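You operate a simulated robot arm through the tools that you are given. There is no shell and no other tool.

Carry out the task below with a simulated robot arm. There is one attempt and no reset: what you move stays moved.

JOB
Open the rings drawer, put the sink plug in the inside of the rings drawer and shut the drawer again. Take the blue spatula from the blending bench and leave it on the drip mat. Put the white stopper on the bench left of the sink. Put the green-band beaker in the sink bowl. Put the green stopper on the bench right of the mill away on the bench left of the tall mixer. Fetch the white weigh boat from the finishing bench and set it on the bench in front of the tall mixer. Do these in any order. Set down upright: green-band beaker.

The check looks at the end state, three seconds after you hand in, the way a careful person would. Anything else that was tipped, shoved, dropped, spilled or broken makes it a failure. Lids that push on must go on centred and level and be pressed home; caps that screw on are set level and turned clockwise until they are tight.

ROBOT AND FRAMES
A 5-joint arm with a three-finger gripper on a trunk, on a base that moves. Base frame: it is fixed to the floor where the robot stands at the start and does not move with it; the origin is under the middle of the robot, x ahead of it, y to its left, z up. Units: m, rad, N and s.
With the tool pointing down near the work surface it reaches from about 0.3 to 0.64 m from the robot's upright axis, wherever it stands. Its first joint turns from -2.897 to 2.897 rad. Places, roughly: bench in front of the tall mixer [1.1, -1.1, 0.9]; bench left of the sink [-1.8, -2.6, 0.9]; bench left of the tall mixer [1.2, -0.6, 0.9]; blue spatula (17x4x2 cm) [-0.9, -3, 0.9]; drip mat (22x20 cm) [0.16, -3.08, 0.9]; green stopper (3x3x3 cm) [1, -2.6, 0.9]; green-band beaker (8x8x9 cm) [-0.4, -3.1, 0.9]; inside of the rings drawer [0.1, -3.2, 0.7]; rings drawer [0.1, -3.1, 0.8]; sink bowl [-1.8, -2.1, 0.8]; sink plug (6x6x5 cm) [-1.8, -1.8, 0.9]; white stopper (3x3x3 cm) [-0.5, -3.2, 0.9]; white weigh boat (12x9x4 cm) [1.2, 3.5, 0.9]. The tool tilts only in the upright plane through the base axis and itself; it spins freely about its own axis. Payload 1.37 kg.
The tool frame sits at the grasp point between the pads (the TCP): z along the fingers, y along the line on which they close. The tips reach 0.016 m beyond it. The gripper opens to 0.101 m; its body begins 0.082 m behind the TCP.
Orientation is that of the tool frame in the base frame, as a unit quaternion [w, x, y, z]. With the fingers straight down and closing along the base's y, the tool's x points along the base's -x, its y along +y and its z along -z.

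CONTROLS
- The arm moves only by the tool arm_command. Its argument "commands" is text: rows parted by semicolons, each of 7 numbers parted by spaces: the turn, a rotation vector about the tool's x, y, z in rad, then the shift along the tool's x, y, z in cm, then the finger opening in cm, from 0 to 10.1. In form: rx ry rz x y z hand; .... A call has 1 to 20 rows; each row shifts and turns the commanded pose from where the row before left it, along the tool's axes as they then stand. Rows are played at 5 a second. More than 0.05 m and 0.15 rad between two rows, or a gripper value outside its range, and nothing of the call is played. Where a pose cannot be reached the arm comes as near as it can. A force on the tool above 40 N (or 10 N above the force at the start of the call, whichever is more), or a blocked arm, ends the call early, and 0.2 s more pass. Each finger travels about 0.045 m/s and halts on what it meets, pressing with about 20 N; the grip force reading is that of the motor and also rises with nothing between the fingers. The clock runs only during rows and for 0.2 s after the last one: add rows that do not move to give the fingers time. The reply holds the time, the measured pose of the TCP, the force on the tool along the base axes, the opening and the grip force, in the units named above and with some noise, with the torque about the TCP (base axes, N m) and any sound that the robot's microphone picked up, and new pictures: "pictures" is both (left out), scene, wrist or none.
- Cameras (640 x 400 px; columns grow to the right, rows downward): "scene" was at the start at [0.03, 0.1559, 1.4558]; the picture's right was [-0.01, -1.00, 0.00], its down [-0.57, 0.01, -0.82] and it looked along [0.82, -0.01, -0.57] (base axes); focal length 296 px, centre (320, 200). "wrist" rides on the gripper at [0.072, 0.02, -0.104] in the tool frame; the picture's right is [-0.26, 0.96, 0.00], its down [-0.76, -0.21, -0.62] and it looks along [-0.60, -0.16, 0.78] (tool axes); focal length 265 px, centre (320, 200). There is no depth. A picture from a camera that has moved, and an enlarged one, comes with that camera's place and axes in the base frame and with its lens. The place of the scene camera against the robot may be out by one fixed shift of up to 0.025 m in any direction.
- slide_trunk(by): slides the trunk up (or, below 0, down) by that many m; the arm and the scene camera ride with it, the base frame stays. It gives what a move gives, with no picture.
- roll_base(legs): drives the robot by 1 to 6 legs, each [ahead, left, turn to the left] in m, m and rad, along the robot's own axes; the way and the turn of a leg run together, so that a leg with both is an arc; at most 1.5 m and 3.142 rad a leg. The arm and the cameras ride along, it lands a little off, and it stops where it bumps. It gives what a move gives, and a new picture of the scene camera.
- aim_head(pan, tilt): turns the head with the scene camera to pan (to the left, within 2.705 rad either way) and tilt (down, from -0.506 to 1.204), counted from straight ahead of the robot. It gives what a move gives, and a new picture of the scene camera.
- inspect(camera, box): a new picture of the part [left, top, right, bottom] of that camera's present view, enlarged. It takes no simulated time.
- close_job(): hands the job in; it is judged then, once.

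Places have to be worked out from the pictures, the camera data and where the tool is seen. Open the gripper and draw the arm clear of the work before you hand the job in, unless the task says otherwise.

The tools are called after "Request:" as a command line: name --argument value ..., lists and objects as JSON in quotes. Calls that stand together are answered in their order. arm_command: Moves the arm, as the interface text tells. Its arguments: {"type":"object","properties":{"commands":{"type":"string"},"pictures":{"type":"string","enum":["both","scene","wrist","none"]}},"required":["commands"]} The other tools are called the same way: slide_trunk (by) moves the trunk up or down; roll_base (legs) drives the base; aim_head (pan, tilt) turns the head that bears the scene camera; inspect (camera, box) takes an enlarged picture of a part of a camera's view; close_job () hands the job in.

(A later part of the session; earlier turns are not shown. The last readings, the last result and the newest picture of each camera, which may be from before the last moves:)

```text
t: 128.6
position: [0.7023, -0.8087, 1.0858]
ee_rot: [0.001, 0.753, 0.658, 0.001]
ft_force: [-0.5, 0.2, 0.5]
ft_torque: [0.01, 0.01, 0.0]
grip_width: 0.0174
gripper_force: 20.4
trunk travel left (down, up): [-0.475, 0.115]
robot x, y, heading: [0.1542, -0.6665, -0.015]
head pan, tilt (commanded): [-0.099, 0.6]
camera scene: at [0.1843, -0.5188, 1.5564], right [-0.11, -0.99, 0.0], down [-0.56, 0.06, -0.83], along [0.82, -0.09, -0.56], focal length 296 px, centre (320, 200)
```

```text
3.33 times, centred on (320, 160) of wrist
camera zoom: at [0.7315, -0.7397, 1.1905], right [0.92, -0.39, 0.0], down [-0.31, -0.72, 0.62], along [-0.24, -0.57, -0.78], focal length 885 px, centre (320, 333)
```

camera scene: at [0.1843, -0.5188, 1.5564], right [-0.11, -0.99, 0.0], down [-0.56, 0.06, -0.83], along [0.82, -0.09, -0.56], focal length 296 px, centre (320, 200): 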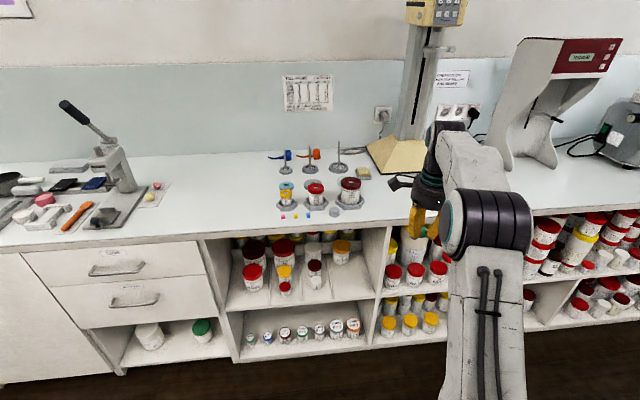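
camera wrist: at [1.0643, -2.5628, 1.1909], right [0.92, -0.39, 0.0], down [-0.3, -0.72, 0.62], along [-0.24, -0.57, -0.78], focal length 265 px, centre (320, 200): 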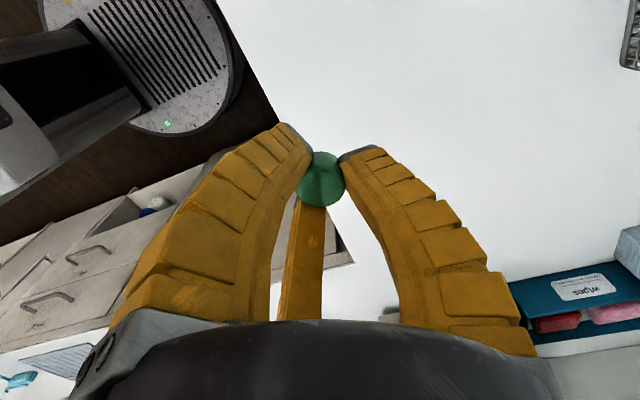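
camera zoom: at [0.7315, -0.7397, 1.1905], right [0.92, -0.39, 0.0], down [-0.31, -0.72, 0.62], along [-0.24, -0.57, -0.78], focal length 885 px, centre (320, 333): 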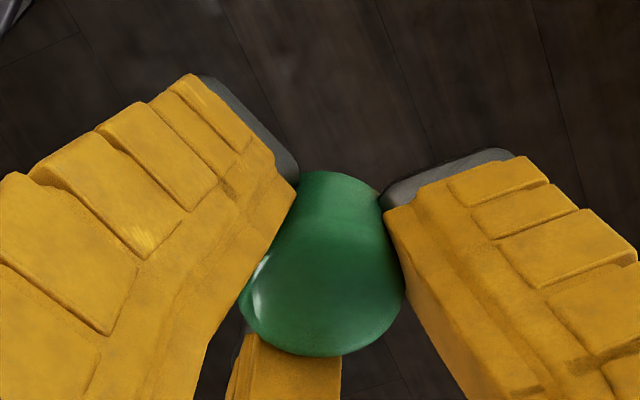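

The stopper sits upright in the fingers. I enlarge the landing area to verify the free spot between the dark-red jar, the sponge and the mixer base.

Request:
inspect --camera "scene" --box '[260, 130, 436, 240]'

```text
3.64 times, centred on (348, 185) of scene
camera zoom: at [0.1843, -0.5188, 1.5564], right [-0.11, -0.99, 0.0], down [-0.56, 0.06, -0.83], along [0.82, -0.09, -0.56], focal length 1076 px, centre (218, 254)
```

zoom: 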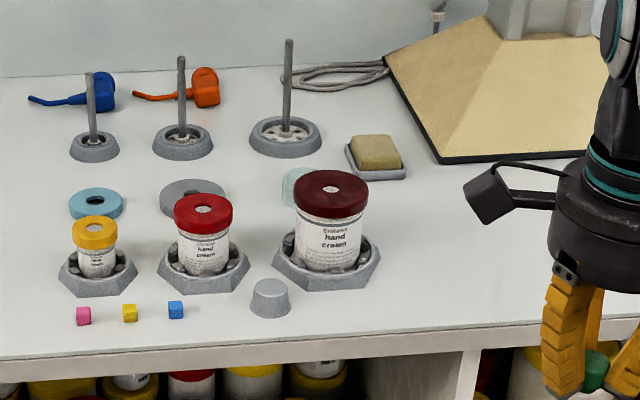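

The chosen spot (1.17, −0.82) is clear by about 6 cm on all sides. I roll ahead so the stopper is above it.

Request:
roll_base --legs '[[0.465, 0, 0]]'

Request:
inspect --camera "wrist" --box '[0, 0, 640, 400]'

```text
t: 131.4
position: [1.1662, -0.816, 1.0863]
ee_rot: [0.0, 0.755, 0.656, 0.0]
ft_force: [-0.5, -0.2, 0.2]
ft_torque: [-0.01, 0.03, -0.01]
grip_width: 0.0173
gripper_force: 20.0
trunk travel left (down, up): [-0.475, 0.115]
robot x, y, heading: [0.6211, -0.6692, -0.018]
head pan, tilt (commanded): [-0.099, 0.6]
camera scene: at [0.6502, -0.5244, 1.5564], right [-0.11, -0.99, 0.0], down [-0.56, 0.06, -0.82], along [0.82, -0.09, -0.57], focal length 296 px, centre (320, 200)
```

scene: 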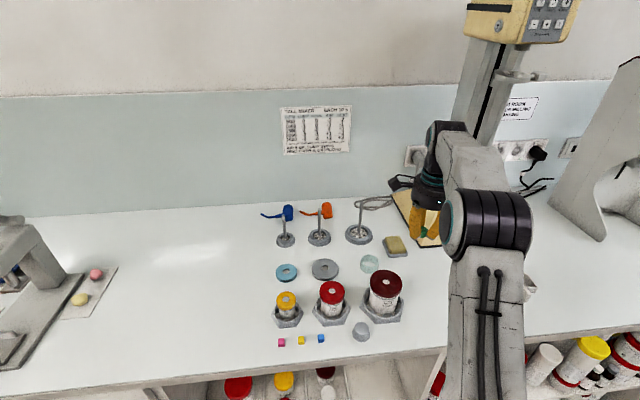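

```text
1.00 times, centred on (320, 200) of wrist (not enlarged: the box is as wide or as high as the picture)
camera zoom: at [1.1961, -0.748, 1.1903], right [0.92, -0.4, 0.0], down [-0.31, -0.72, 0.62], along [-0.25, -0.57, -0.78], focal length 265 px, centre (320, 200)
```

zoom: 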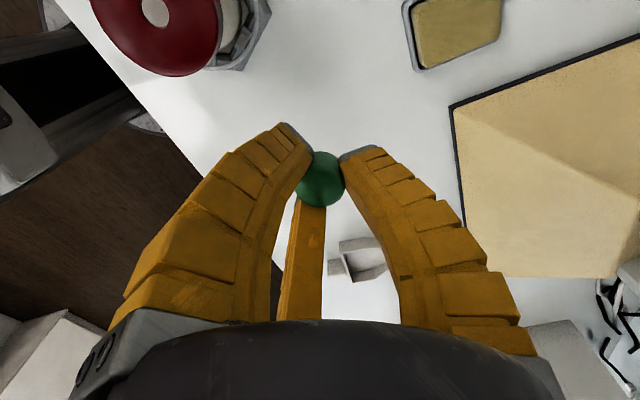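

The landing area is clear, but the wrist camera would come close to the dark-red jar in this spin. I spin the tool back so the camera faces the robot side before lowering.

Request:
arm_command --commands "0 0 -0.142 0 0 0 1.5; 0 0 -0.142 0 0 0 1.5; 0 0 -0.142 0 0 0 1.5; 0 0 -0.142 0 0 0 1.5; 0 0 -0.142 0 0 0 1.5; 0 0 -0.142 0 0 0 1.5; 0 0 -0.142 0 0 0 1.5; 0 0 -0.142 0 0 0 1.5; 0 0 -0.142 0 0 0 1.5; 0 0 -0.142 0 0 0 1.5; 0 0 -0.142 0 0 0 1.5; 0 0 -0.142 0 0 0 1.5; 0 0 0 0 0 0 1.5"

```text
t: 134.2
position: [1.1667, -0.8155, 1.0864]
ee_rot: [0.0, 0.003, 1.0, -0.001]
ft_force: [0.5, -0.2, 0.2]
ft_torque: [0.02, 0.01, 0.01]
grip_width: 0.0175
gripper_force: 20.0
trunk travel left (down, up): [-0.475, 0.115]
robot x, y, heading: [0.6155, -0.6733, -0.014]
head pan, tilt (commanded): [-0.099, 0.6]
camera scene: at [0.6496, -0.5244, 1.5564], right [-0.11, -0.99, 0.0], down [-0.56, 0.06, -0.83], along [0.82, -0.09, -0.56], focal length 296 px, centre (320, 200)
camera wrist: at [1.0942, -0.7965, 1.1907], right [0.27, 0.96, 0.0], down [0.76, -0.21, 0.62], along [0.6, -0.17, -0.78], focal length 265 px, centre (320, 200)
```

scene: 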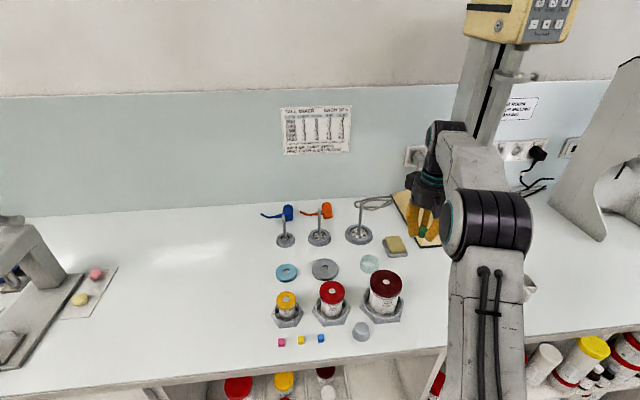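
wrist: 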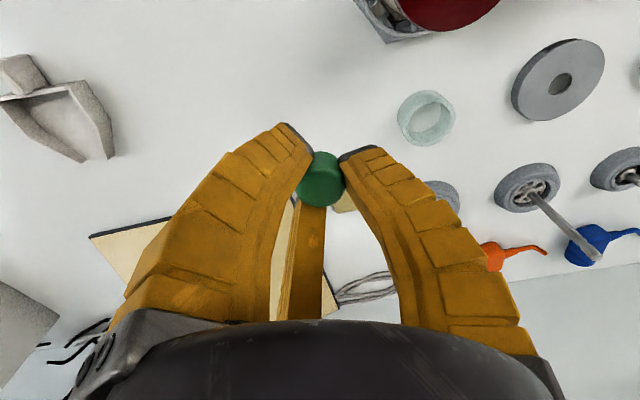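

The view confirms clear space around the landing spot. I lower the stopper to the bench.

Request:
arm_command --commands "0 0 0 0 0 3 1.5; 0 0 0 0 0 3 1.5; 0 0 0 0 0 3 1.5; 0 0 0 0 0 2.5 1.5; 0 0 0 0 0 2 1.5; 0 0 0 0 0 1.5 1.5; 0 0 0 0 0 0.8 1.5; 0 0 0 0 0 0.3 1.5; 0 0 0 0 0 0.2 1.5; 0 0 0 0 0 0 1.5"

Request:
inspect --camera "wrist" --box '[220, 60, 476, 220]'

```text
t: 136.4
position: [1.1662, -0.8151, 0.9227]
ee_rot: [0.0, 0.004, 1.0, 0.0]
ft_force: [-0.3, 0.8, -0.3]
ft_torque: [-0.01, 0.0, -0.03]
grip_width: 0.0174
gripper_force: 20.0
trunk travel left (down, up): [-0.475, 0.115]
robot x, y, heading: [0.6176, -0.6713, -0.01]
head pan, tilt (commanded): [-0.099, 0.6]
camera scene: at [0.6496, -0.5244, 1.5564], right [-0.11, -0.99, 0.0], down [-0.56, 0.06, -0.83], along [0.82, -0.09, -0.56], focal length 296 px, centre (320, 200)
camera wrist: at [1.0942, -0.7964, 1.0277], right [0.27, 0.96, 0.0], down [0.75, -0.21, 0.62], along [0.6, -0.17, -0.78], focal length 265 px, centre (320, 200)
```

scene: 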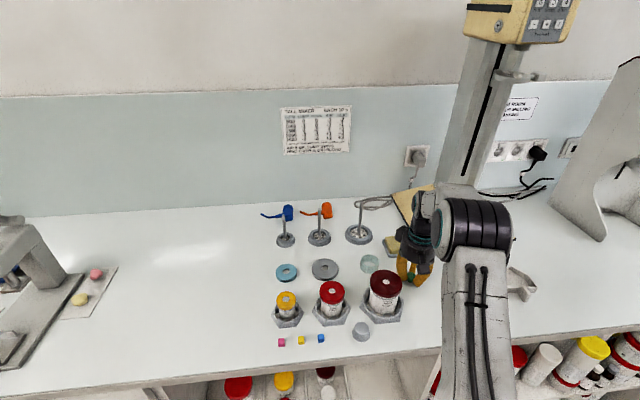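
wrist: 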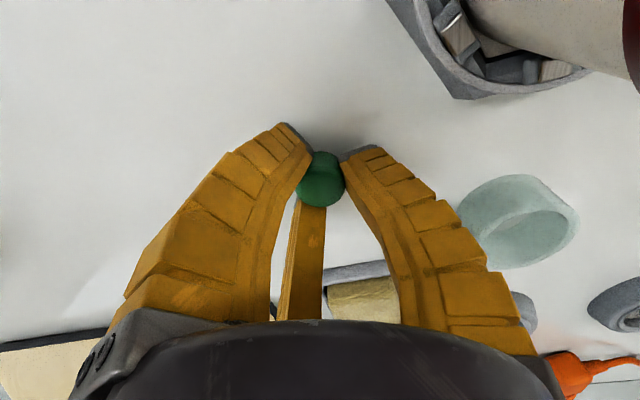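

```text
2.50 times, centred on (348, 140) of wrist
camera zoom: at [1.0942, -0.7964, 1.0277], right [0.27, 0.96, 0.0], down [0.75, -0.21, 0.62], along [0.6, -0.17, -0.78], focal length 664 px, centre (250, 350)
```

zoom: 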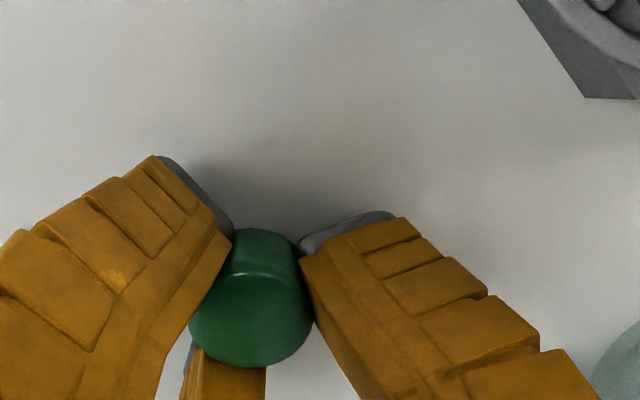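

No contact yet, so the stopper may be a few mm off the bench. I ease down in small steps.

Request:
arm_command --commands "0 0 0 0 0 0.15 1.5; 0 0 0 0 0 0.1 1.5; 0 0 0 0 0 0 1.5" --pictures "none"

```text
t: 137.2
position: [1.1657, -0.8157, 0.9219]
ee_rot: [0.001, 0.004, 1.0, 0.0]
ft_force: [0.5, -0.4, 5.3]
ft_torque: [-0.03, -0.04, -0.01]
grip_width: 0.0188
gripper_force: 19.9
trunk travel left (down, up): [-0.475, 0.115]
robot x, y, heading: [0.6167, -0.6726, -0.013]
head pan, tilt (commanded): [-0.099, 0.6]
```

Contact is felt (about 5 N). I open the fingers gently and then rise.

Request:
arm_command --commands "0 0 0 0 0 0 2.2; 0 0 0 0 0 0 2.8; 0 0 0 0 0 0 3.5; 0 0 0 0 0 0 4.2; 0 0 0 0 0 0 4.5; 0 0 0 0 0 0 4.5; 0 0 0 0 0 -1.5 4.5; 0 0 0 0 0 -3 4.5; 0 0 0 0 0 -4 4.5; 0 0 0 0 0 -4 4.5; 0 0 0 0 0 -4 4.5; 0 0 0 0 0 0 4.5"

Request:
inspect --camera "scene" --box '[330, 200, 490, 300]'

```text
t: 139.8
position: [1.1656, -0.815, 1.0867]
ee_rot: [0.0, 0.003, 1.0, 0.0]
ft_force: [-0.2, -1.0, 1.0]
ft_torque: [-0.01, 0.01, 0.01]
grip_width: 0.049
gripper_force: 2.9
trunk travel left (down, up): [-0.475, 0.115]
robot x, y, heading: [0.6159, -0.6745, -0.013]
head pan, tilt (commanded): [-0.099, 0.6]
camera scene: at [0.6496, -0.5244, 1.5564], right [-0.11, -0.99, 0.0], down [-0.56, 0.06, -0.83], along [0.82, -0.09, -0.56], focal length 296 px, centre (320, 200)
camera wrist: at [1.0932, -0.7955, 1.1911], right [0.27, 0.96, 0.0], down [0.76, -0.21, 0.62], along [0.6, -0.17, -0.78], focal length 265 px, centre (320, 200)
```

scene: 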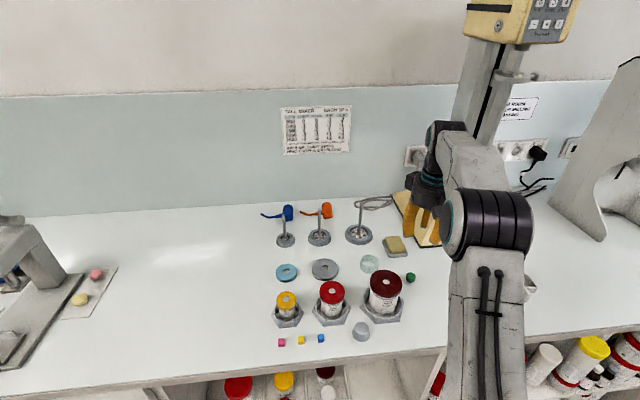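
wrist: 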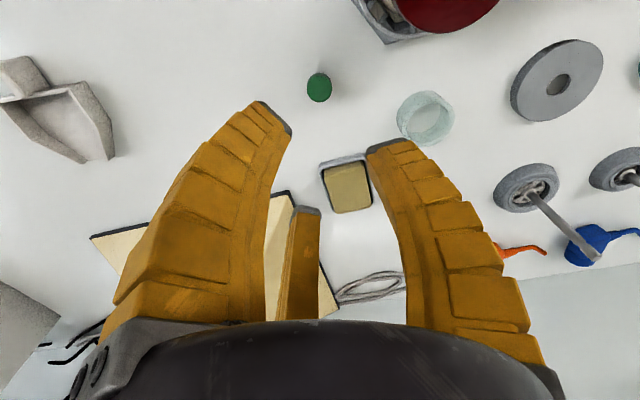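

```text
4.00 times, centred on (410, 250) of scene
camera zoom: at [0.6496, -0.5244, 1.5564], right [-0.11, -0.99, 0.0], down [-0.56, 0.06, -0.83], along [0.82, -0.09, -0.56], focal length 1184 px, centre (-40, 0)
```

zoom: 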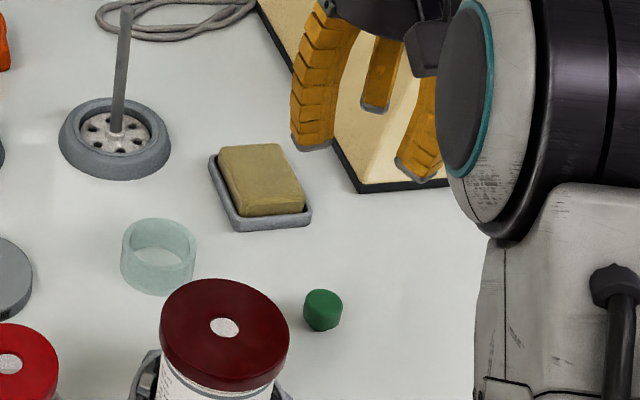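

Stopper is standing upright at its place. Next I back off, turn to face the back-wall bench (−y) and drive closer to survey it.

Request:
roll_base --legs '[[-0.5, 0, 0], [0, 0, -1.557], [1.3, 0, 0], [0, -0.45, 0]]'

Request:
aim_head --pan 0.0 --tilt 0.5

Request:
aim_head --pan -0.7 --tilt 0.5

Request:
aim_head --pan 0.6 --tilt 0.5

```text
t: 155.0
position: [-0.4595, -2.523, 1.0855]
ee_rot: [0.0, 0.701, 0.713, 0.0]
ft_force: [0.3, -0.5, 0.1]
ft_torque: [-0.01, 0.0, 0.01]
grip_width: 0.0489
gripper_force: 3.2
trunk travel left (down, up): [-0.475, 0.115]
robot x, y, heading: [-0.3305, -1.9703, -1.561]
head pan, tilt (commanded): [-0.099, 0.6]
camera scene: at [-0.1618, -2.0172, 1.5565], right [-1.0, 0.09, 0.0], down [0.05, 0.56, -0.83], along [-0.07, -0.82, -0.56], focal length 296 px, centre (320, 200)
```

scene: 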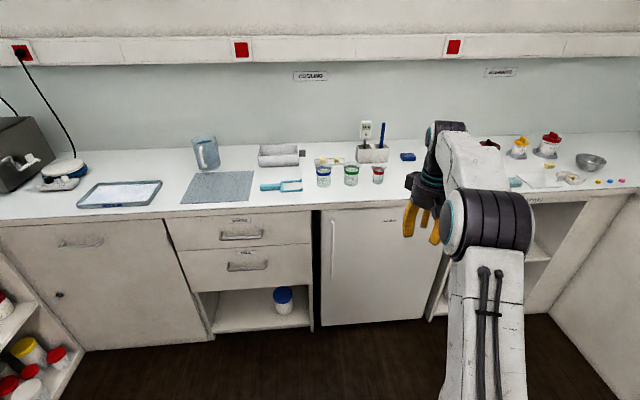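

```text
t: 155.7
position: [-0.4603, -2.5232, 1.0857]
ee_rot: [0.0, 0.701, 0.713, 0.001]
ft_force: [0.0, 0.0, -0.2]
ft_torque: [0.0, 0.02, 0.0]
grip_width: 0.049
gripper_force: 2.7
trunk travel left (down, up): [-0.475, 0.115]
robot x, y, heading: [-0.3274, -1.9732, -1.56]
head pan, tilt (commanded): [0.0, 0.499]
camera scene: at [-0.1526, -2.0201, 1.5655], right [-1.0, -0.01, 0.0], down [0.0, 0.48, -0.88], along [0.01, -0.88, -0.48], focal length 296 px, centre (320, 200)
```

scene: 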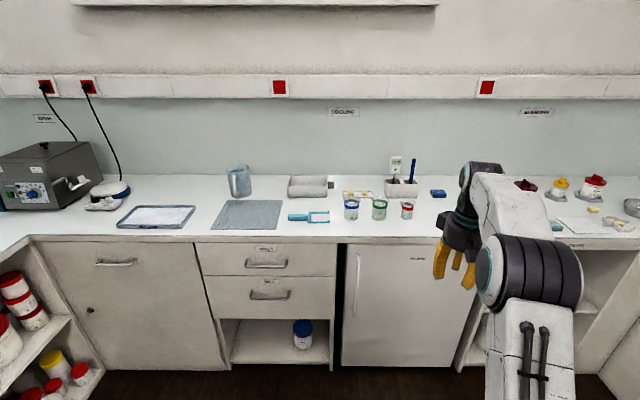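

```text
t: 156.7
position: [-0.459, -2.5231, 1.0862]
ee_rot: [0.001, 0.701, 0.713, 0.0]
ft_force: [-0.4, 0.2, 0.5]
ft_torque: [0.02, 0.04, 0.02]
grip_width: 0.049
gripper_force: 3.2
trunk travel left (down, up): [-0.475, 0.115]
robot x, y, heading: [-0.3277, -1.9716, -1.56]
head pan, tilt (commanded): [-0.7, 0.499]
camera scene: at [-0.2112, -1.9993, 1.5655], right [-0.77, 0.64, 0.0], down [0.3, 0.37, -0.88], along [-0.56, -0.68, -0.48], focal length 296 px, centre (320, 200)
```

scene: 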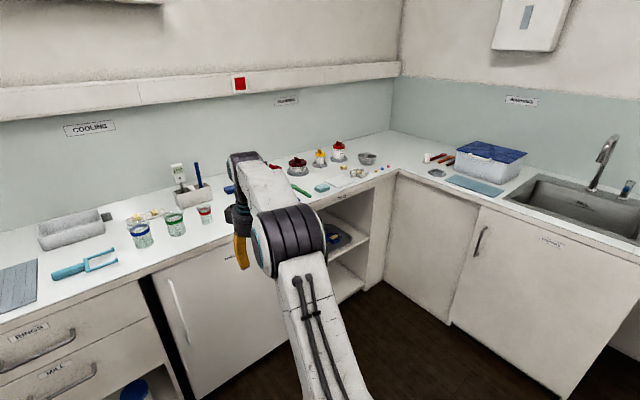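

```text
t: 158.2
position: [-0.4599, -2.5239, 1.0863]
ee_rot: [-0.001, 0.7, 0.714, 0.001]
ft_force: [0.0, 0.3, 0.2]
ft_torque: [0.01, 0.01, 0.02]
grip_width: 0.0491
gripper_force: 2.7
trunk travel left (down, up): [-0.475, 0.115]
robot x, y, heading: [-0.332, -1.9735, -1.561]
head pan, tilt (commanded): [0.6, 0.499]
camera scene: at [-0.1013, -2.0038, 1.5655], right [-0.82, -0.57, 0.0], down [-0.27, 0.39, -0.88], along [0.5, -0.72, -0.48], focal length 296 px, centre (320, 200)
```

scene: 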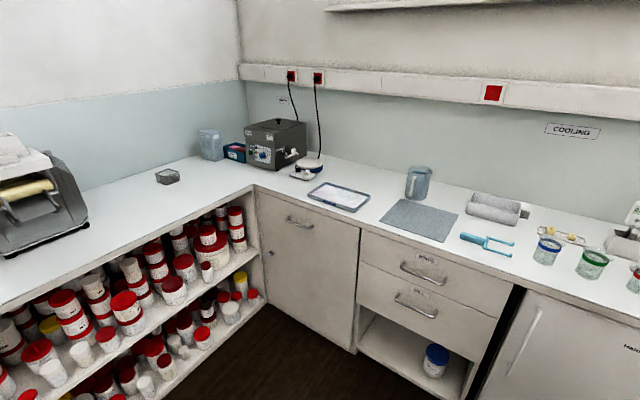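

The top drawer is labelled RINGS, with the grey drip mat above it. I enlarge the cooling area (beakers, stoppers) and the blending area.

Request:
aim_head --pan -0.1 --tilt 0.55

Request:
inspect --camera "scene" --box '[270, 120, 462, 240]'

Request:
inspect --camera "scene" --box '[150, 140, 342, 260]'

Request:
aim_head --pan -0.8 --tilt 0.5

Request:
inspect --camera "scene" --box '[210, 120, 402, 240]'

Request:
inspect --camera "scene" --box '[360, 110, 640, 285]'

```text
t: 159.3
position: [-0.4595, -2.5232, 1.0861]
ee_rot: [0.0, 0.701, 0.713, 0.0]
ft_force: [0.4, 0.3, 0.2]
ft_torque: [-0.02, 0.02, 0.01]
grip_width: 0.0489
gripper_force: 3.4
trunk travel left (down, up): [-0.475, 0.115]
robot x, y, heading: [-0.3292, -1.9741, -1.556]
head pan, tilt (commanded): [-0.099, 0.55]
camera scene: at [-0.1613, -2.0186, 1.561], right [-1.0, 0.09, 0.0], down [0.05, 0.52, -0.85], along [-0.08, -0.85, -0.52], focal length 296 px, centre (320, 200)
```

scene: 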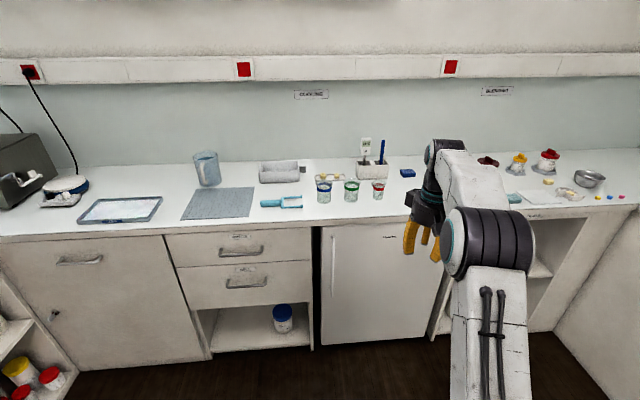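

```text
3.33 times, centred on (366, 180) of scene
camera zoom: at [-0.1613, -2.0186, 1.561], right [-1.0, 0.09, 0.0], down [0.05, 0.52, -0.85], along [-0.08, -0.85, -0.52], focal length 986 px, centre (167, 267)
```

zoom: 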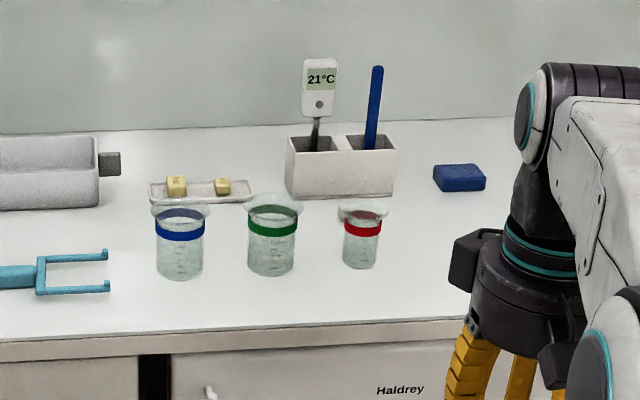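

```text
3.33 times, centred on (246, 200) of scene
camera zoom: at [-0.1613, -2.0186, 1.561], right [-1.0, 0.09, 0.0], down [0.05, 0.52, -0.85], along [-0.08, -0.85, -0.52], focal length 986 px, centre (567, 200)
```

zoom: 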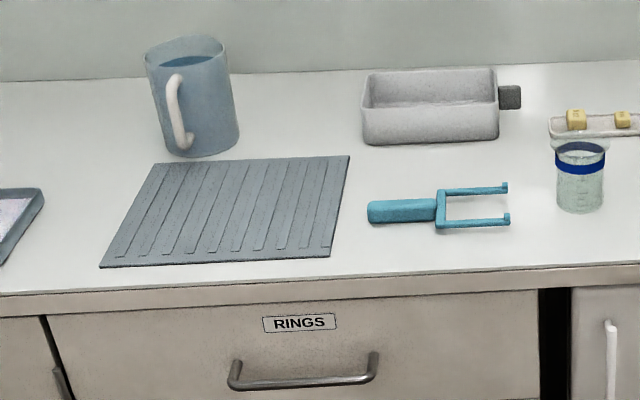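

```text
t: 160.3
position: [-0.4587, -2.5229, 1.0853]
ee_rot: [0.0, 0.701, 0.713, 0.0]
ft_force: [-0.6, 0.4, 0.0]
ft_torque: [-0.02, -0.02, 0.03]
grip_width: 0.0492
gripper_force: 3.1
trunk travel left (down, up): [-0.475, 0.115]
robot x, y, heading: [-0.3301, -1.9699, -1.565]
head pan, tilt (commanded): [-0.799, 0.499]
camera scene: at [-0.2179, -1.9932, 1.5655], right [-0.7, 0.71, 0.0], down [0.34, 0.34, -0.88], along [-0.62, -0.62, -0.48], focal length 296 px, centre (320, 200)
```

scene: 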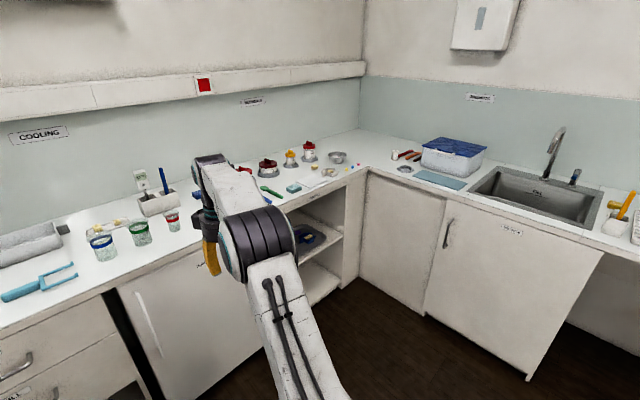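

```text
3.33 times, centred on (306, 180) of scene
camera zoom: at [-0.2179, -1.9932, 1.5655], right [-0.7, 0.71, 0.0], down [0.34, 0.34, -0.88], along [-0.62, -0.62, -0.48], focal length 986 px, centre (367, 267)
```

zoom: 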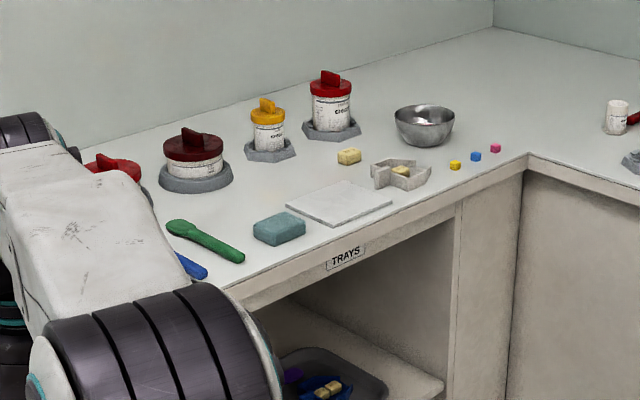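

```text
2.29 times, centred on (500, 198) of scene
camera zoom: at [-0.2179, -1.9932, 1.5655], right [-0.7, 0.71, 0.0], down [0.34, 0.34, -0.88], along [-0.62, -0.62, -0.48], focal length 676 px, centre (-91, 206)
```

zoom: 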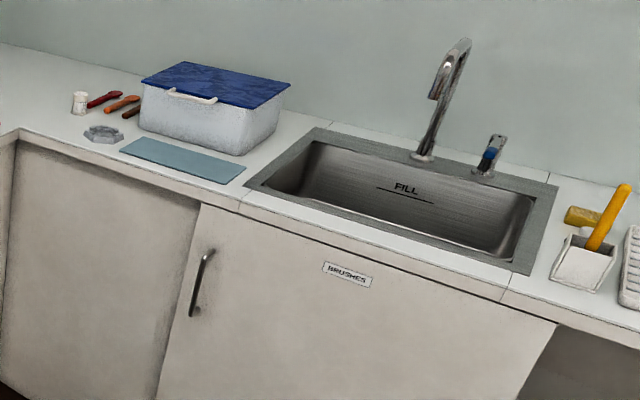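

I see the green-band beaker and the RINGS drawer clearly, but not yet the white stopper; it may be behind the red-band beaker. I enlarge that spot from this angle, and the blue spatula area.

Request:
inspect --camera "scene" --box '[80, 160, 208, 270]'

Request:
aim_head --pan -0.35 --tilt 0.55

Request:
inspect --camera "scene" --box '[220, 150, 348, 230]'

```text
3.64 times, centred on (144, 215) of scene
camera zoom: at [-0.2179, -1.9932, 1.5655], right [-0.7, 0.71, 0.0], down [0.34, 0.34, -0.88], along [-0.62, -0.62, -0.48], focal length 1076 px, centre (960, 146)
```

zoom: 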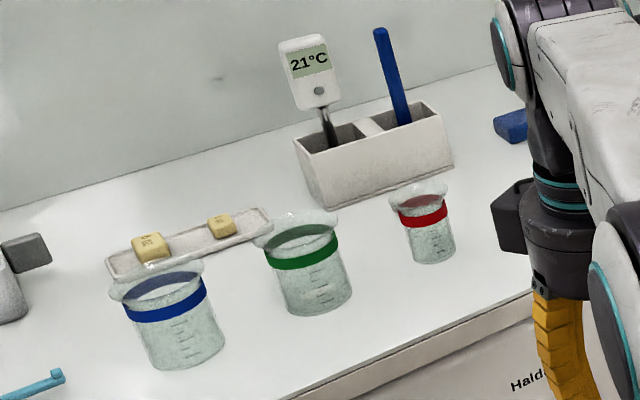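

```text
t: 161.2
position: [-0.46, -2.5237, 1.0857]
ee_rot: [0.001, 0.701, 0.713, 0.0]
ft_force: [0.8, 0.2, -0.3]
ft_torque: [0.0, -0.04, -0.02]
grip_width: 0.0489
gripper_force: 3.3
trunk travel left (down, up): [-0.475, 0.115]
robot x, y, heading: [-0.3293, -1.9708, -1.561]
head pan, tilt (commanded): [-0.351, 0.55]
camera scene: at [-0.1835, -2.0137, 1.561], right [-0.94, 0.34, 0.0], down [0.18, 0.49, -0.85], along [-0.29, -0.8, -0.52], focal length 296 px, centre (320, 200)
```

scene: 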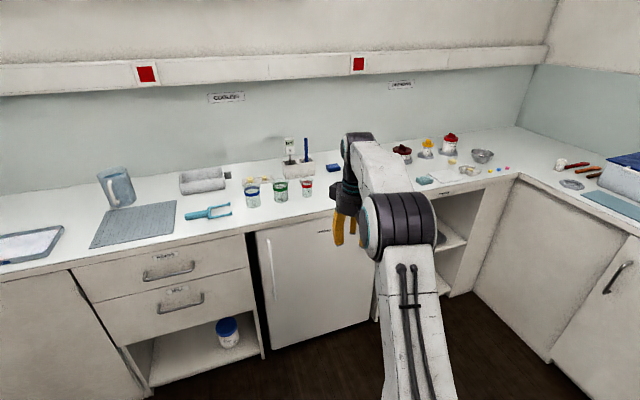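

```text
5.00 times, centred on (284, 190) of scene
camera zoom: at [-0.1835, -2.0137, 1.561], right [-0.94, 0.34, 0.0], down [0.18, 0.49, -0.85], along [-0.29, -0.8, -0.52], focal length 1480 px, centre (500, 250)
```

zoom: 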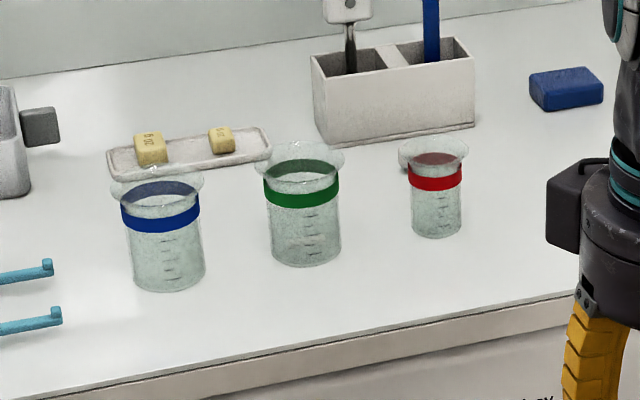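

The white stopper seems to be tucked behind the red-band beaker. First the spatula: I shift right to stand in front of the blending bench and look.

Request:
roll_base --legs '[[0.15, -0.5, -0.009]]'

Request:
aim_head --pan -0.1 --tilt 0.6

Request:
inspect --camera "scene" --box '[240, 120, 432, 240]'

Request:
inspect --camera "wrist" --box '[0, 0, 640, 400]'

```text
t: 164.3
position: [-0.9608, -2.6757, 1.085]
ee_rot: [0.0, 0.705, 0.709, 0.0]
ft_force: [0.1, 0.3, 0.0]
ft_torque: [0.02, -0.02, -0.02]
grip_width: 0.0492
gripper_force: 2.9
trunk travel left (down, up): [-0.475, 0.115]
robot x, y, heading: [-0.8265, -2.1238, -1.572]
head pan, tilt (commanded): [-0.351, 0.55]
camera scene: at [-0.6797, -2.1677, 1.561], right [-0.94, 0.34, 0.0], down [0.18, 0.49, -0.85], along [-0.29, -0.8, -0.52], focal length 296 px, centre (320, 200)
```

scene: 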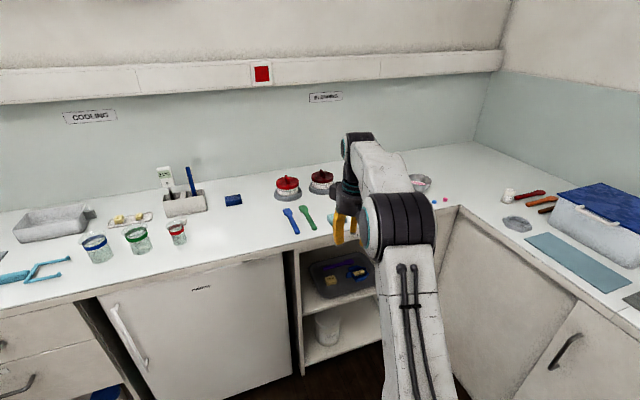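

```text
t: 165.1
position: [-0.9615, -2.675, 1.0857]
ee_rot: [-0.001, 0.705, 0.709, 0.0]
ft_force: [-0.2, -0.6, 0.2]
ft_torque: [-0.02, 0.0, 0.0]
grip_width: 0.0492
gripper_force: 3.4
trunk travel left (down, up): [-0.475, 0.115]
robot x, y, heading: [-0.8281, -2.1274, -1.57]
head pan, tilt (commanded): [-0.099, 0.6]
camera scene: at [-0.6572, -2.1712, 1.5565], right [-0.99, 0.1, 0.0], down [0.06, 0.56, -0.83], along [-0.08, -0.82, -0.56], focal length 296 px, centre (320, 200)
```

scene: 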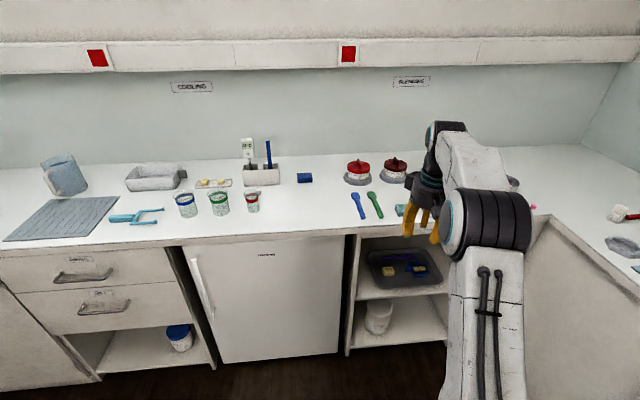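

```text
3.33 times, centred on (336, 180) of scene
camera zoom: at [-0.6572, -2.1712, 1.5565], right [-0.99, 0.1, 0.0], down [0.06, 0.56, -0.83], along [-0.08, -0.82, -0.56], focal length 986 px, centre (267, 267)
```

zoom: 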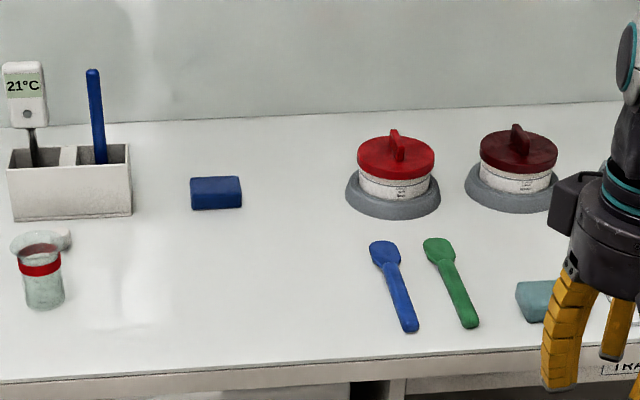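

```text
1.00 times, centred on (320, 200) of wrist (not enlarged: the box is as wide or as high as the picture)
camera zoom: at [-0.9419, -2.6031, 1.1907], right [0.97, -0.26, 0.0], down [-0.2, -0.76, 0.62], along [-0.16, -0.6, -0.78], focal length 265 px, centre (320, 200)
```

zoom: 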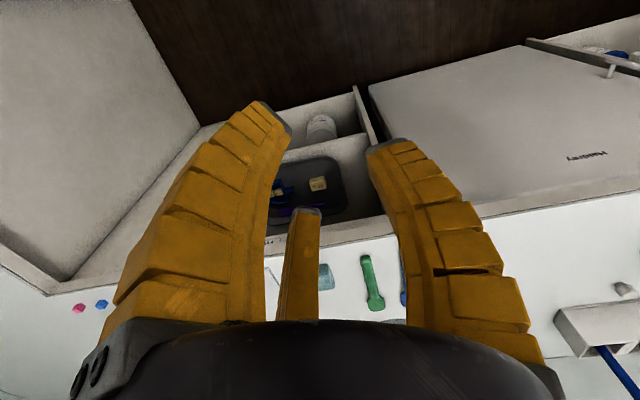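

The blue spatula lies along y at x≈−0.873 (handle end y≈−2.975, head end −3.144), with the green one 6 cm to its right. The tool's spin already suits: thumb toward +x. I roll in so the tool is above the handle.

Request:
roll_base --legs '[[0.35, 0.08, 0]]'

Request:
inspect --camera "wrist" --box '[0, 0, 640, 400]'

```text
t: 167.3
position: [-0.8831, -3.0226, 1.0854]
ee_rot: [-0.001, 0.705, 0.709, 0.0]
ft_force: [-0.8, 0.1, -0.3]
ft_torque: [-0.01, 0.03, -0.03]
grip_width: 0.0492
gripper_force: 3.0
trunk travel left (down, up): [-0.475, 0.115]
robot x, y, heading: [-0.7496, -2.4727, -1.574]
head pan, tilt (commanded): [-0.099, 0.6]
camera scene: at [-0.5782, -2.5197, 1.5564], right [-0.99, 0.1, 0.0], down [0.06, 0.56, -0.82], along [-0.08, -0.82, -0.57], focal length 296 px, centre (320, 200)
```

scene: 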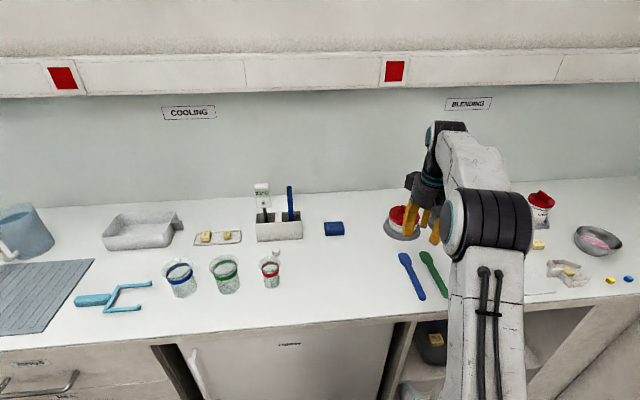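

```text
1.00 times, centred on (320, 200) of wrist (not enlarged: the box is as wide or as high as the picture)
camera zoom: at [-0.8637, -2.951, 1.1905], right [0.97, -0.26, 0.0], down [-0.2, -0.76, 0.62], along [-0.16, -0.6, -0.78], focal length 265 px, centre (320, 200)
```

zoom: 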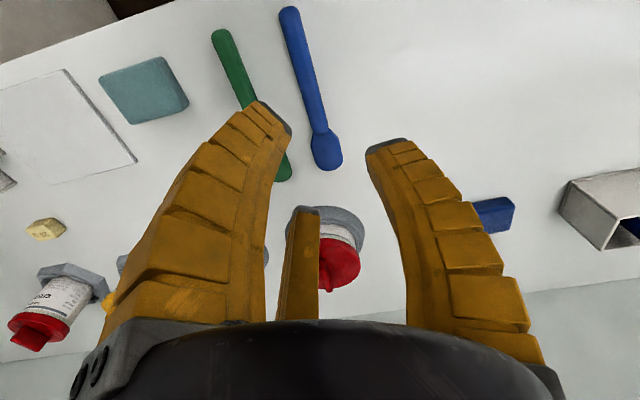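

The wrist view, which is tied to the tool, puts the handle at x≈−0.897 (y −2.96 to −3.07). I shift 2.2 cm right, open a bit more and lower most of the way, then check.

Request:
arm_command --commands "0 0 0 0.7 -2.2 0 6; 0 0 0 0 0 3 6; 0 0 0 0 0 3 6; 0 0 0 0 0 3 6; 0 0 0 0 0 1 6; 0 0 0 0 0 0 6"

Request:
inspect --camera "wrist" --box '[200, 40, 456, 220]'

```text
t: 168.8
position: [-0.9058, -3.0144, 0.9858]
ee_rot: [0.0, 0.705, 0.709, 0.0]
ft_force: [-0.5, 0.0, 0.5]
ft_torque: [0.0, 0.01, -0.01]
grip_width: 0.0634
gripper_force: 2.3
trunk travel left (down, up): [-0.475, 0.115]
robot x, y, heading: [-0.7496, -2.4697, -1.571]
head pan, tilt (commanded): [-0.099, 0.6]
camera scene: at [-0.5783, -2.5189, 1.5564], right [-0.99, 0.1, 0.0], down [0.06, 0.56, -0.83], along [-0.08, -0.82, -0.56], focal length 296 px, centre (320, 200)
camera wrist: at [-0.8861, -2.9432, 1.0904], right [0.97, -0.26, 0.0], down [-0.2, -0.76, 0.62], along [-0.16, -0.6, -0.78], focal length 265 px, centre (320, 200)
```

scene: 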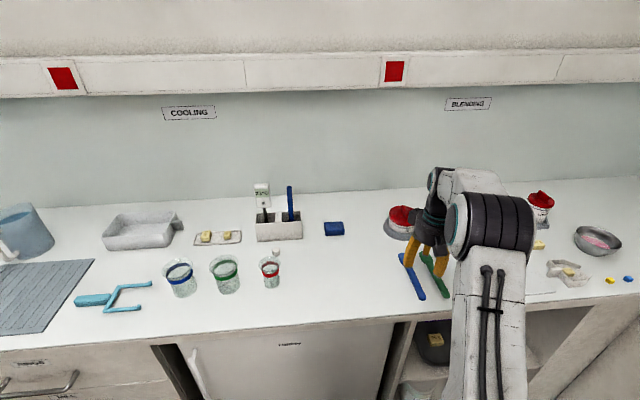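
wrist: 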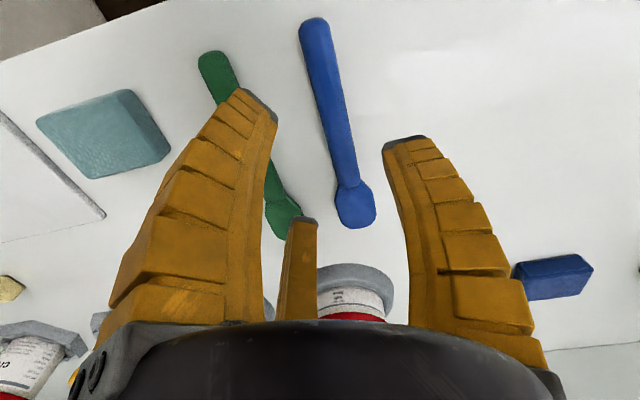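

```text
2.22 times, centred on (328, 130) of wrist
camera zoom: at [-0.8861, -2.9432, 1.0904], right [0.97, -0.26, 0.0], down [-0.2, -0.76, 0.62], along [-0.16, -0.6, -0.78], focal length 590 px, centre (302, 356)
```

zoom: 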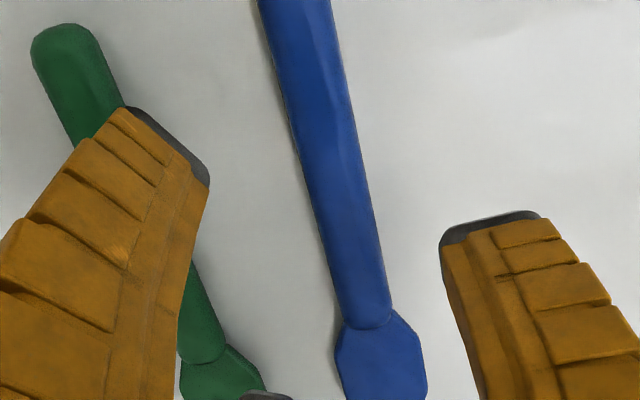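

The handle is offset 1.1 cm toward the thumb, as wanted for this three-jaw closing. I lower to the bench level and close gently.

Request:
arm_command --commands "0 0 0 0 0.2 2.5 6; 0 0 0 0 0 2 6; 0 0 0 0 0 1.3 6; 0 0 0 0 0 0.8 6; 0 0 0 0 0 0 6; 0 0 0 0 0 0 4; 0 0 0 0 0 0 3; 0 0 0 0 0 0 2; 0 0 0 0 0 0 1.5; 0 0 0 0 0 0 1.5; 0 0 0 0 0 0 1.5"

Request:
inspect --camera "wrist" --box '[200, 40, 456, 200]'

```text
t: 171.2
position: [-0.9031, -3.0147, 0.9198]
ee_rot: [0.001, 0.705, 0.709, -0.001]
ft_force: [1.7, 0.0, 3.8]
ft_torque: [0.01, -0.08, -0.01]
grip_width: 0.0258
gripper_force: 19.8
trunk travel left (down, up): [-0.475, 0.115]
robot x, y, heading: [-0.7447, -2.4722, -1.57]
head pan, tilt (commanded): [-0.099, 0.6]
camera scene: at [-0.5781, -2.5186, 1.5564], right [-0.99, 0.1, 0.0], down [0.06, 0.56, -0.83], along [-0.08, -0.82, -0.56], focal length 296 px, centre (320, 200)
camera wrist: at [-0.8837, -2.9437, 1.0249], right [0.97, -0.26, 0.0], down [-0.2, -0.76, 0.62], along [-0.16, -0.6, -0.78], focal length 265 px, centre (320, 200)
```

scene: 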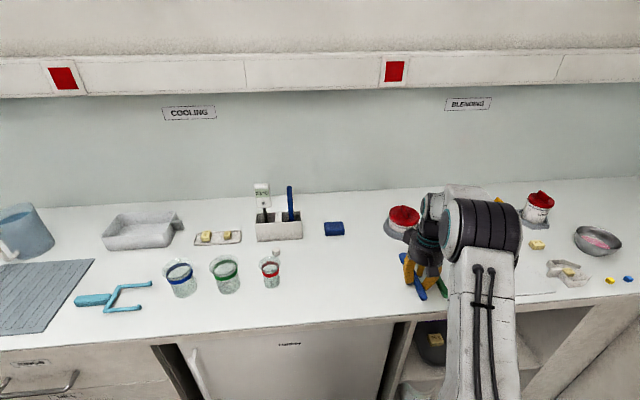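
wrist: 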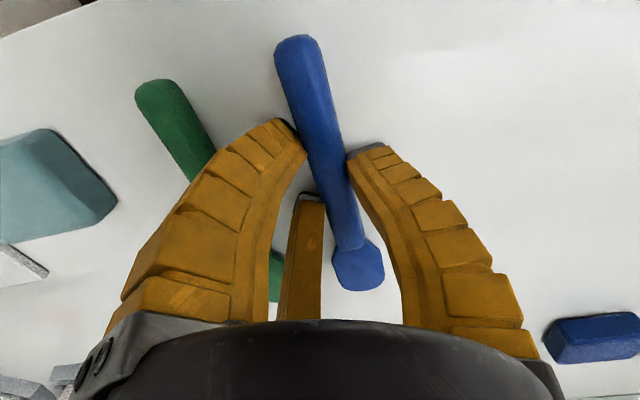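

```text
2.50 times, centred on (328, 120) of wrist
camera zoom: at [-0.8837, -2.9437, 1.0249], right [0.97, -0.26, 0.0], down [-0.2, -0.76, 0.62], along [-0.16, -0.6, -0.78], focal length 664 px, centre (300, 400)
```

zoom: 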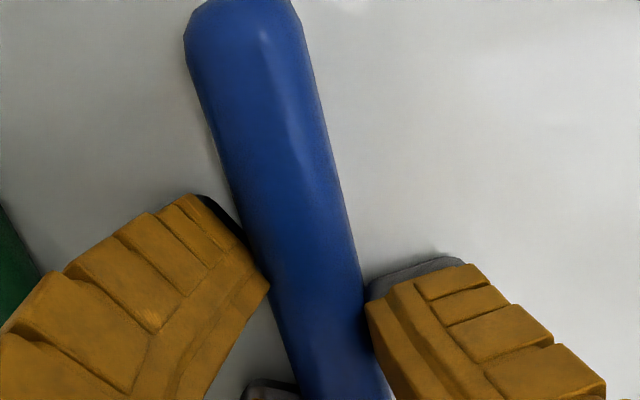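

The handle is gripped firmly on three points. I lift it clear.

Request:
arm_command --commands "0 0 0 0 0 -0.5 1.5; 0 0 0 0 0 -1 1.5; 0 0 0 0 0 -2 1.5; 0 0 0 0 0 -3 1.5; 0 0 0 0 0 -4 1.5; 0 0 0 0 0 -4 1.5; 0 0 0 0 0 -2 1.5; 0 0 0 0 0 0 1.5"

```text
t: 172.9
position: [-0.9023, -3.0151, 1.0855]
ee_rot: [0.0, 0.705, 0.709, 0.0]
ft_force: [0.0, 0.8, 0.7]
ft_torque: [0.02, -0.04, 0.01]
grip_width: 0.0242
gripper_force: 20.1
trunk travel left (down, up): [-0.475, 0.115]
robot x, y, heading: [-0.7478, -2.4704, -1.575]
head pan, tilt (commanded): [-0.099, 0.6]
camera scene: at [-0.5783, -2.5191, 1.5564], right [-0.99, 0.1, 0.0], down [0.06, 0.56, -0.83], along [-0.08, -0.82, -0.56], focal length 296 px, centre (320, 200)
camera wrist: at [-0.8834, -2.9442, 1.1904], right [0.97, -0.26, 0.0], down [-0.2, -0.76, 0.62], along [-0.16, -0.6, -0.78], focal length 265 px, centre (320, 200)
```

scene: 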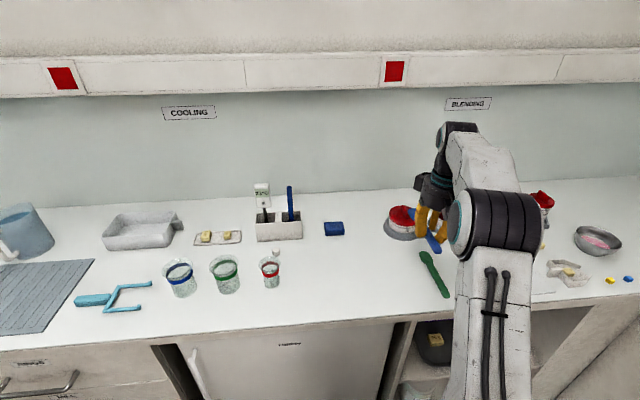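
wrist: 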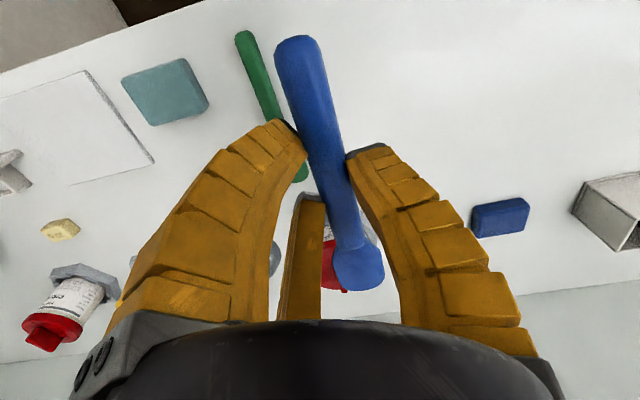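

The spatula is held level; the green one stayed put. I back off and drive left toward the drip mat.

Request:
roll_base --legs '[[-0.3, 0, 0], [0, 1.06, 0]]'

Request:
aim_head --pan 0.0 --tilt 0.6

Request:
inspect --camera "scene" --box '[240, 120, 432, 240]'

```text
t: 180.0
position: [0.1569, -2.718, 1.0856]
ee_rot: [0.0, 0.704, 0.71, 0.0]
ft_force: [0.0, 0.0, -0.5]
ft_torque: [0.02, 0.02, 0.0]
grip_width: 0.0234
gripper_force: 19.6
trunk travel left (down, up): [-0.475, 0.115]
robot x, y, heading: [0.3109, -2.1709, -1.568]
head pan, tilt (commanded): [-0.099, 0.6]
camera scene: at [0.4794, -2.219, 1.5564], right [-1.0, 0.1, 0.0], down [0.06, 0.56, -0.83], along [-0.08, -0.82, -0.56], focal length 296 px, centre (320, 200)
```

scene: 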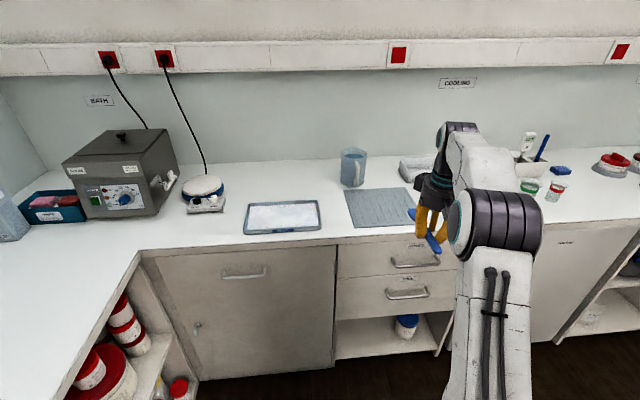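

```text
t: 180.7
position: [0.1566, -2.7167, 1.0854]
ee_rot: [0.0, 0.704, 0.71, 0.0]
ft_force: [-0.2, -0.1, -0.5]
ft_torque: [0.05, 0.0, 0.0]
grip_width: 0.0234
gripper_force: 19.8
trunk travel left (down, up): [-0.475, 0.115]
robot x, y, heading: [0.3117, -2.1723, -1.566]
head pan, tilt (commanded): [0.0, 0.6]
camera scene: at [0.4879, -2.2195, 1.5564], right [-1.0, 0.0, 0.0], down [0.0, 0.56, -0.83], along [0.0, -0.83, -0.56], focal length 296 px, centre (320, 200)
```

scene: 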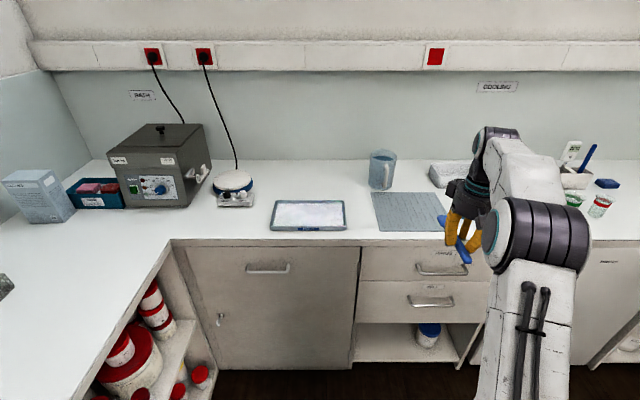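

```text
3.33 times, centred on (336, 180) of scene
camera zoom: at [0.4879, -2.2195, 1.5564], right [-1.0, 0.0, 0.0], down [0.0, 0.56, -0.83], along [0.0, -0.83, -0.56], focal length 986 px, centre (267, 267)
```

zoom: 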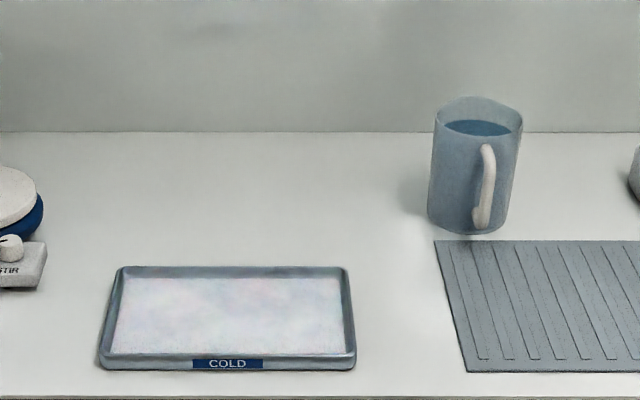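

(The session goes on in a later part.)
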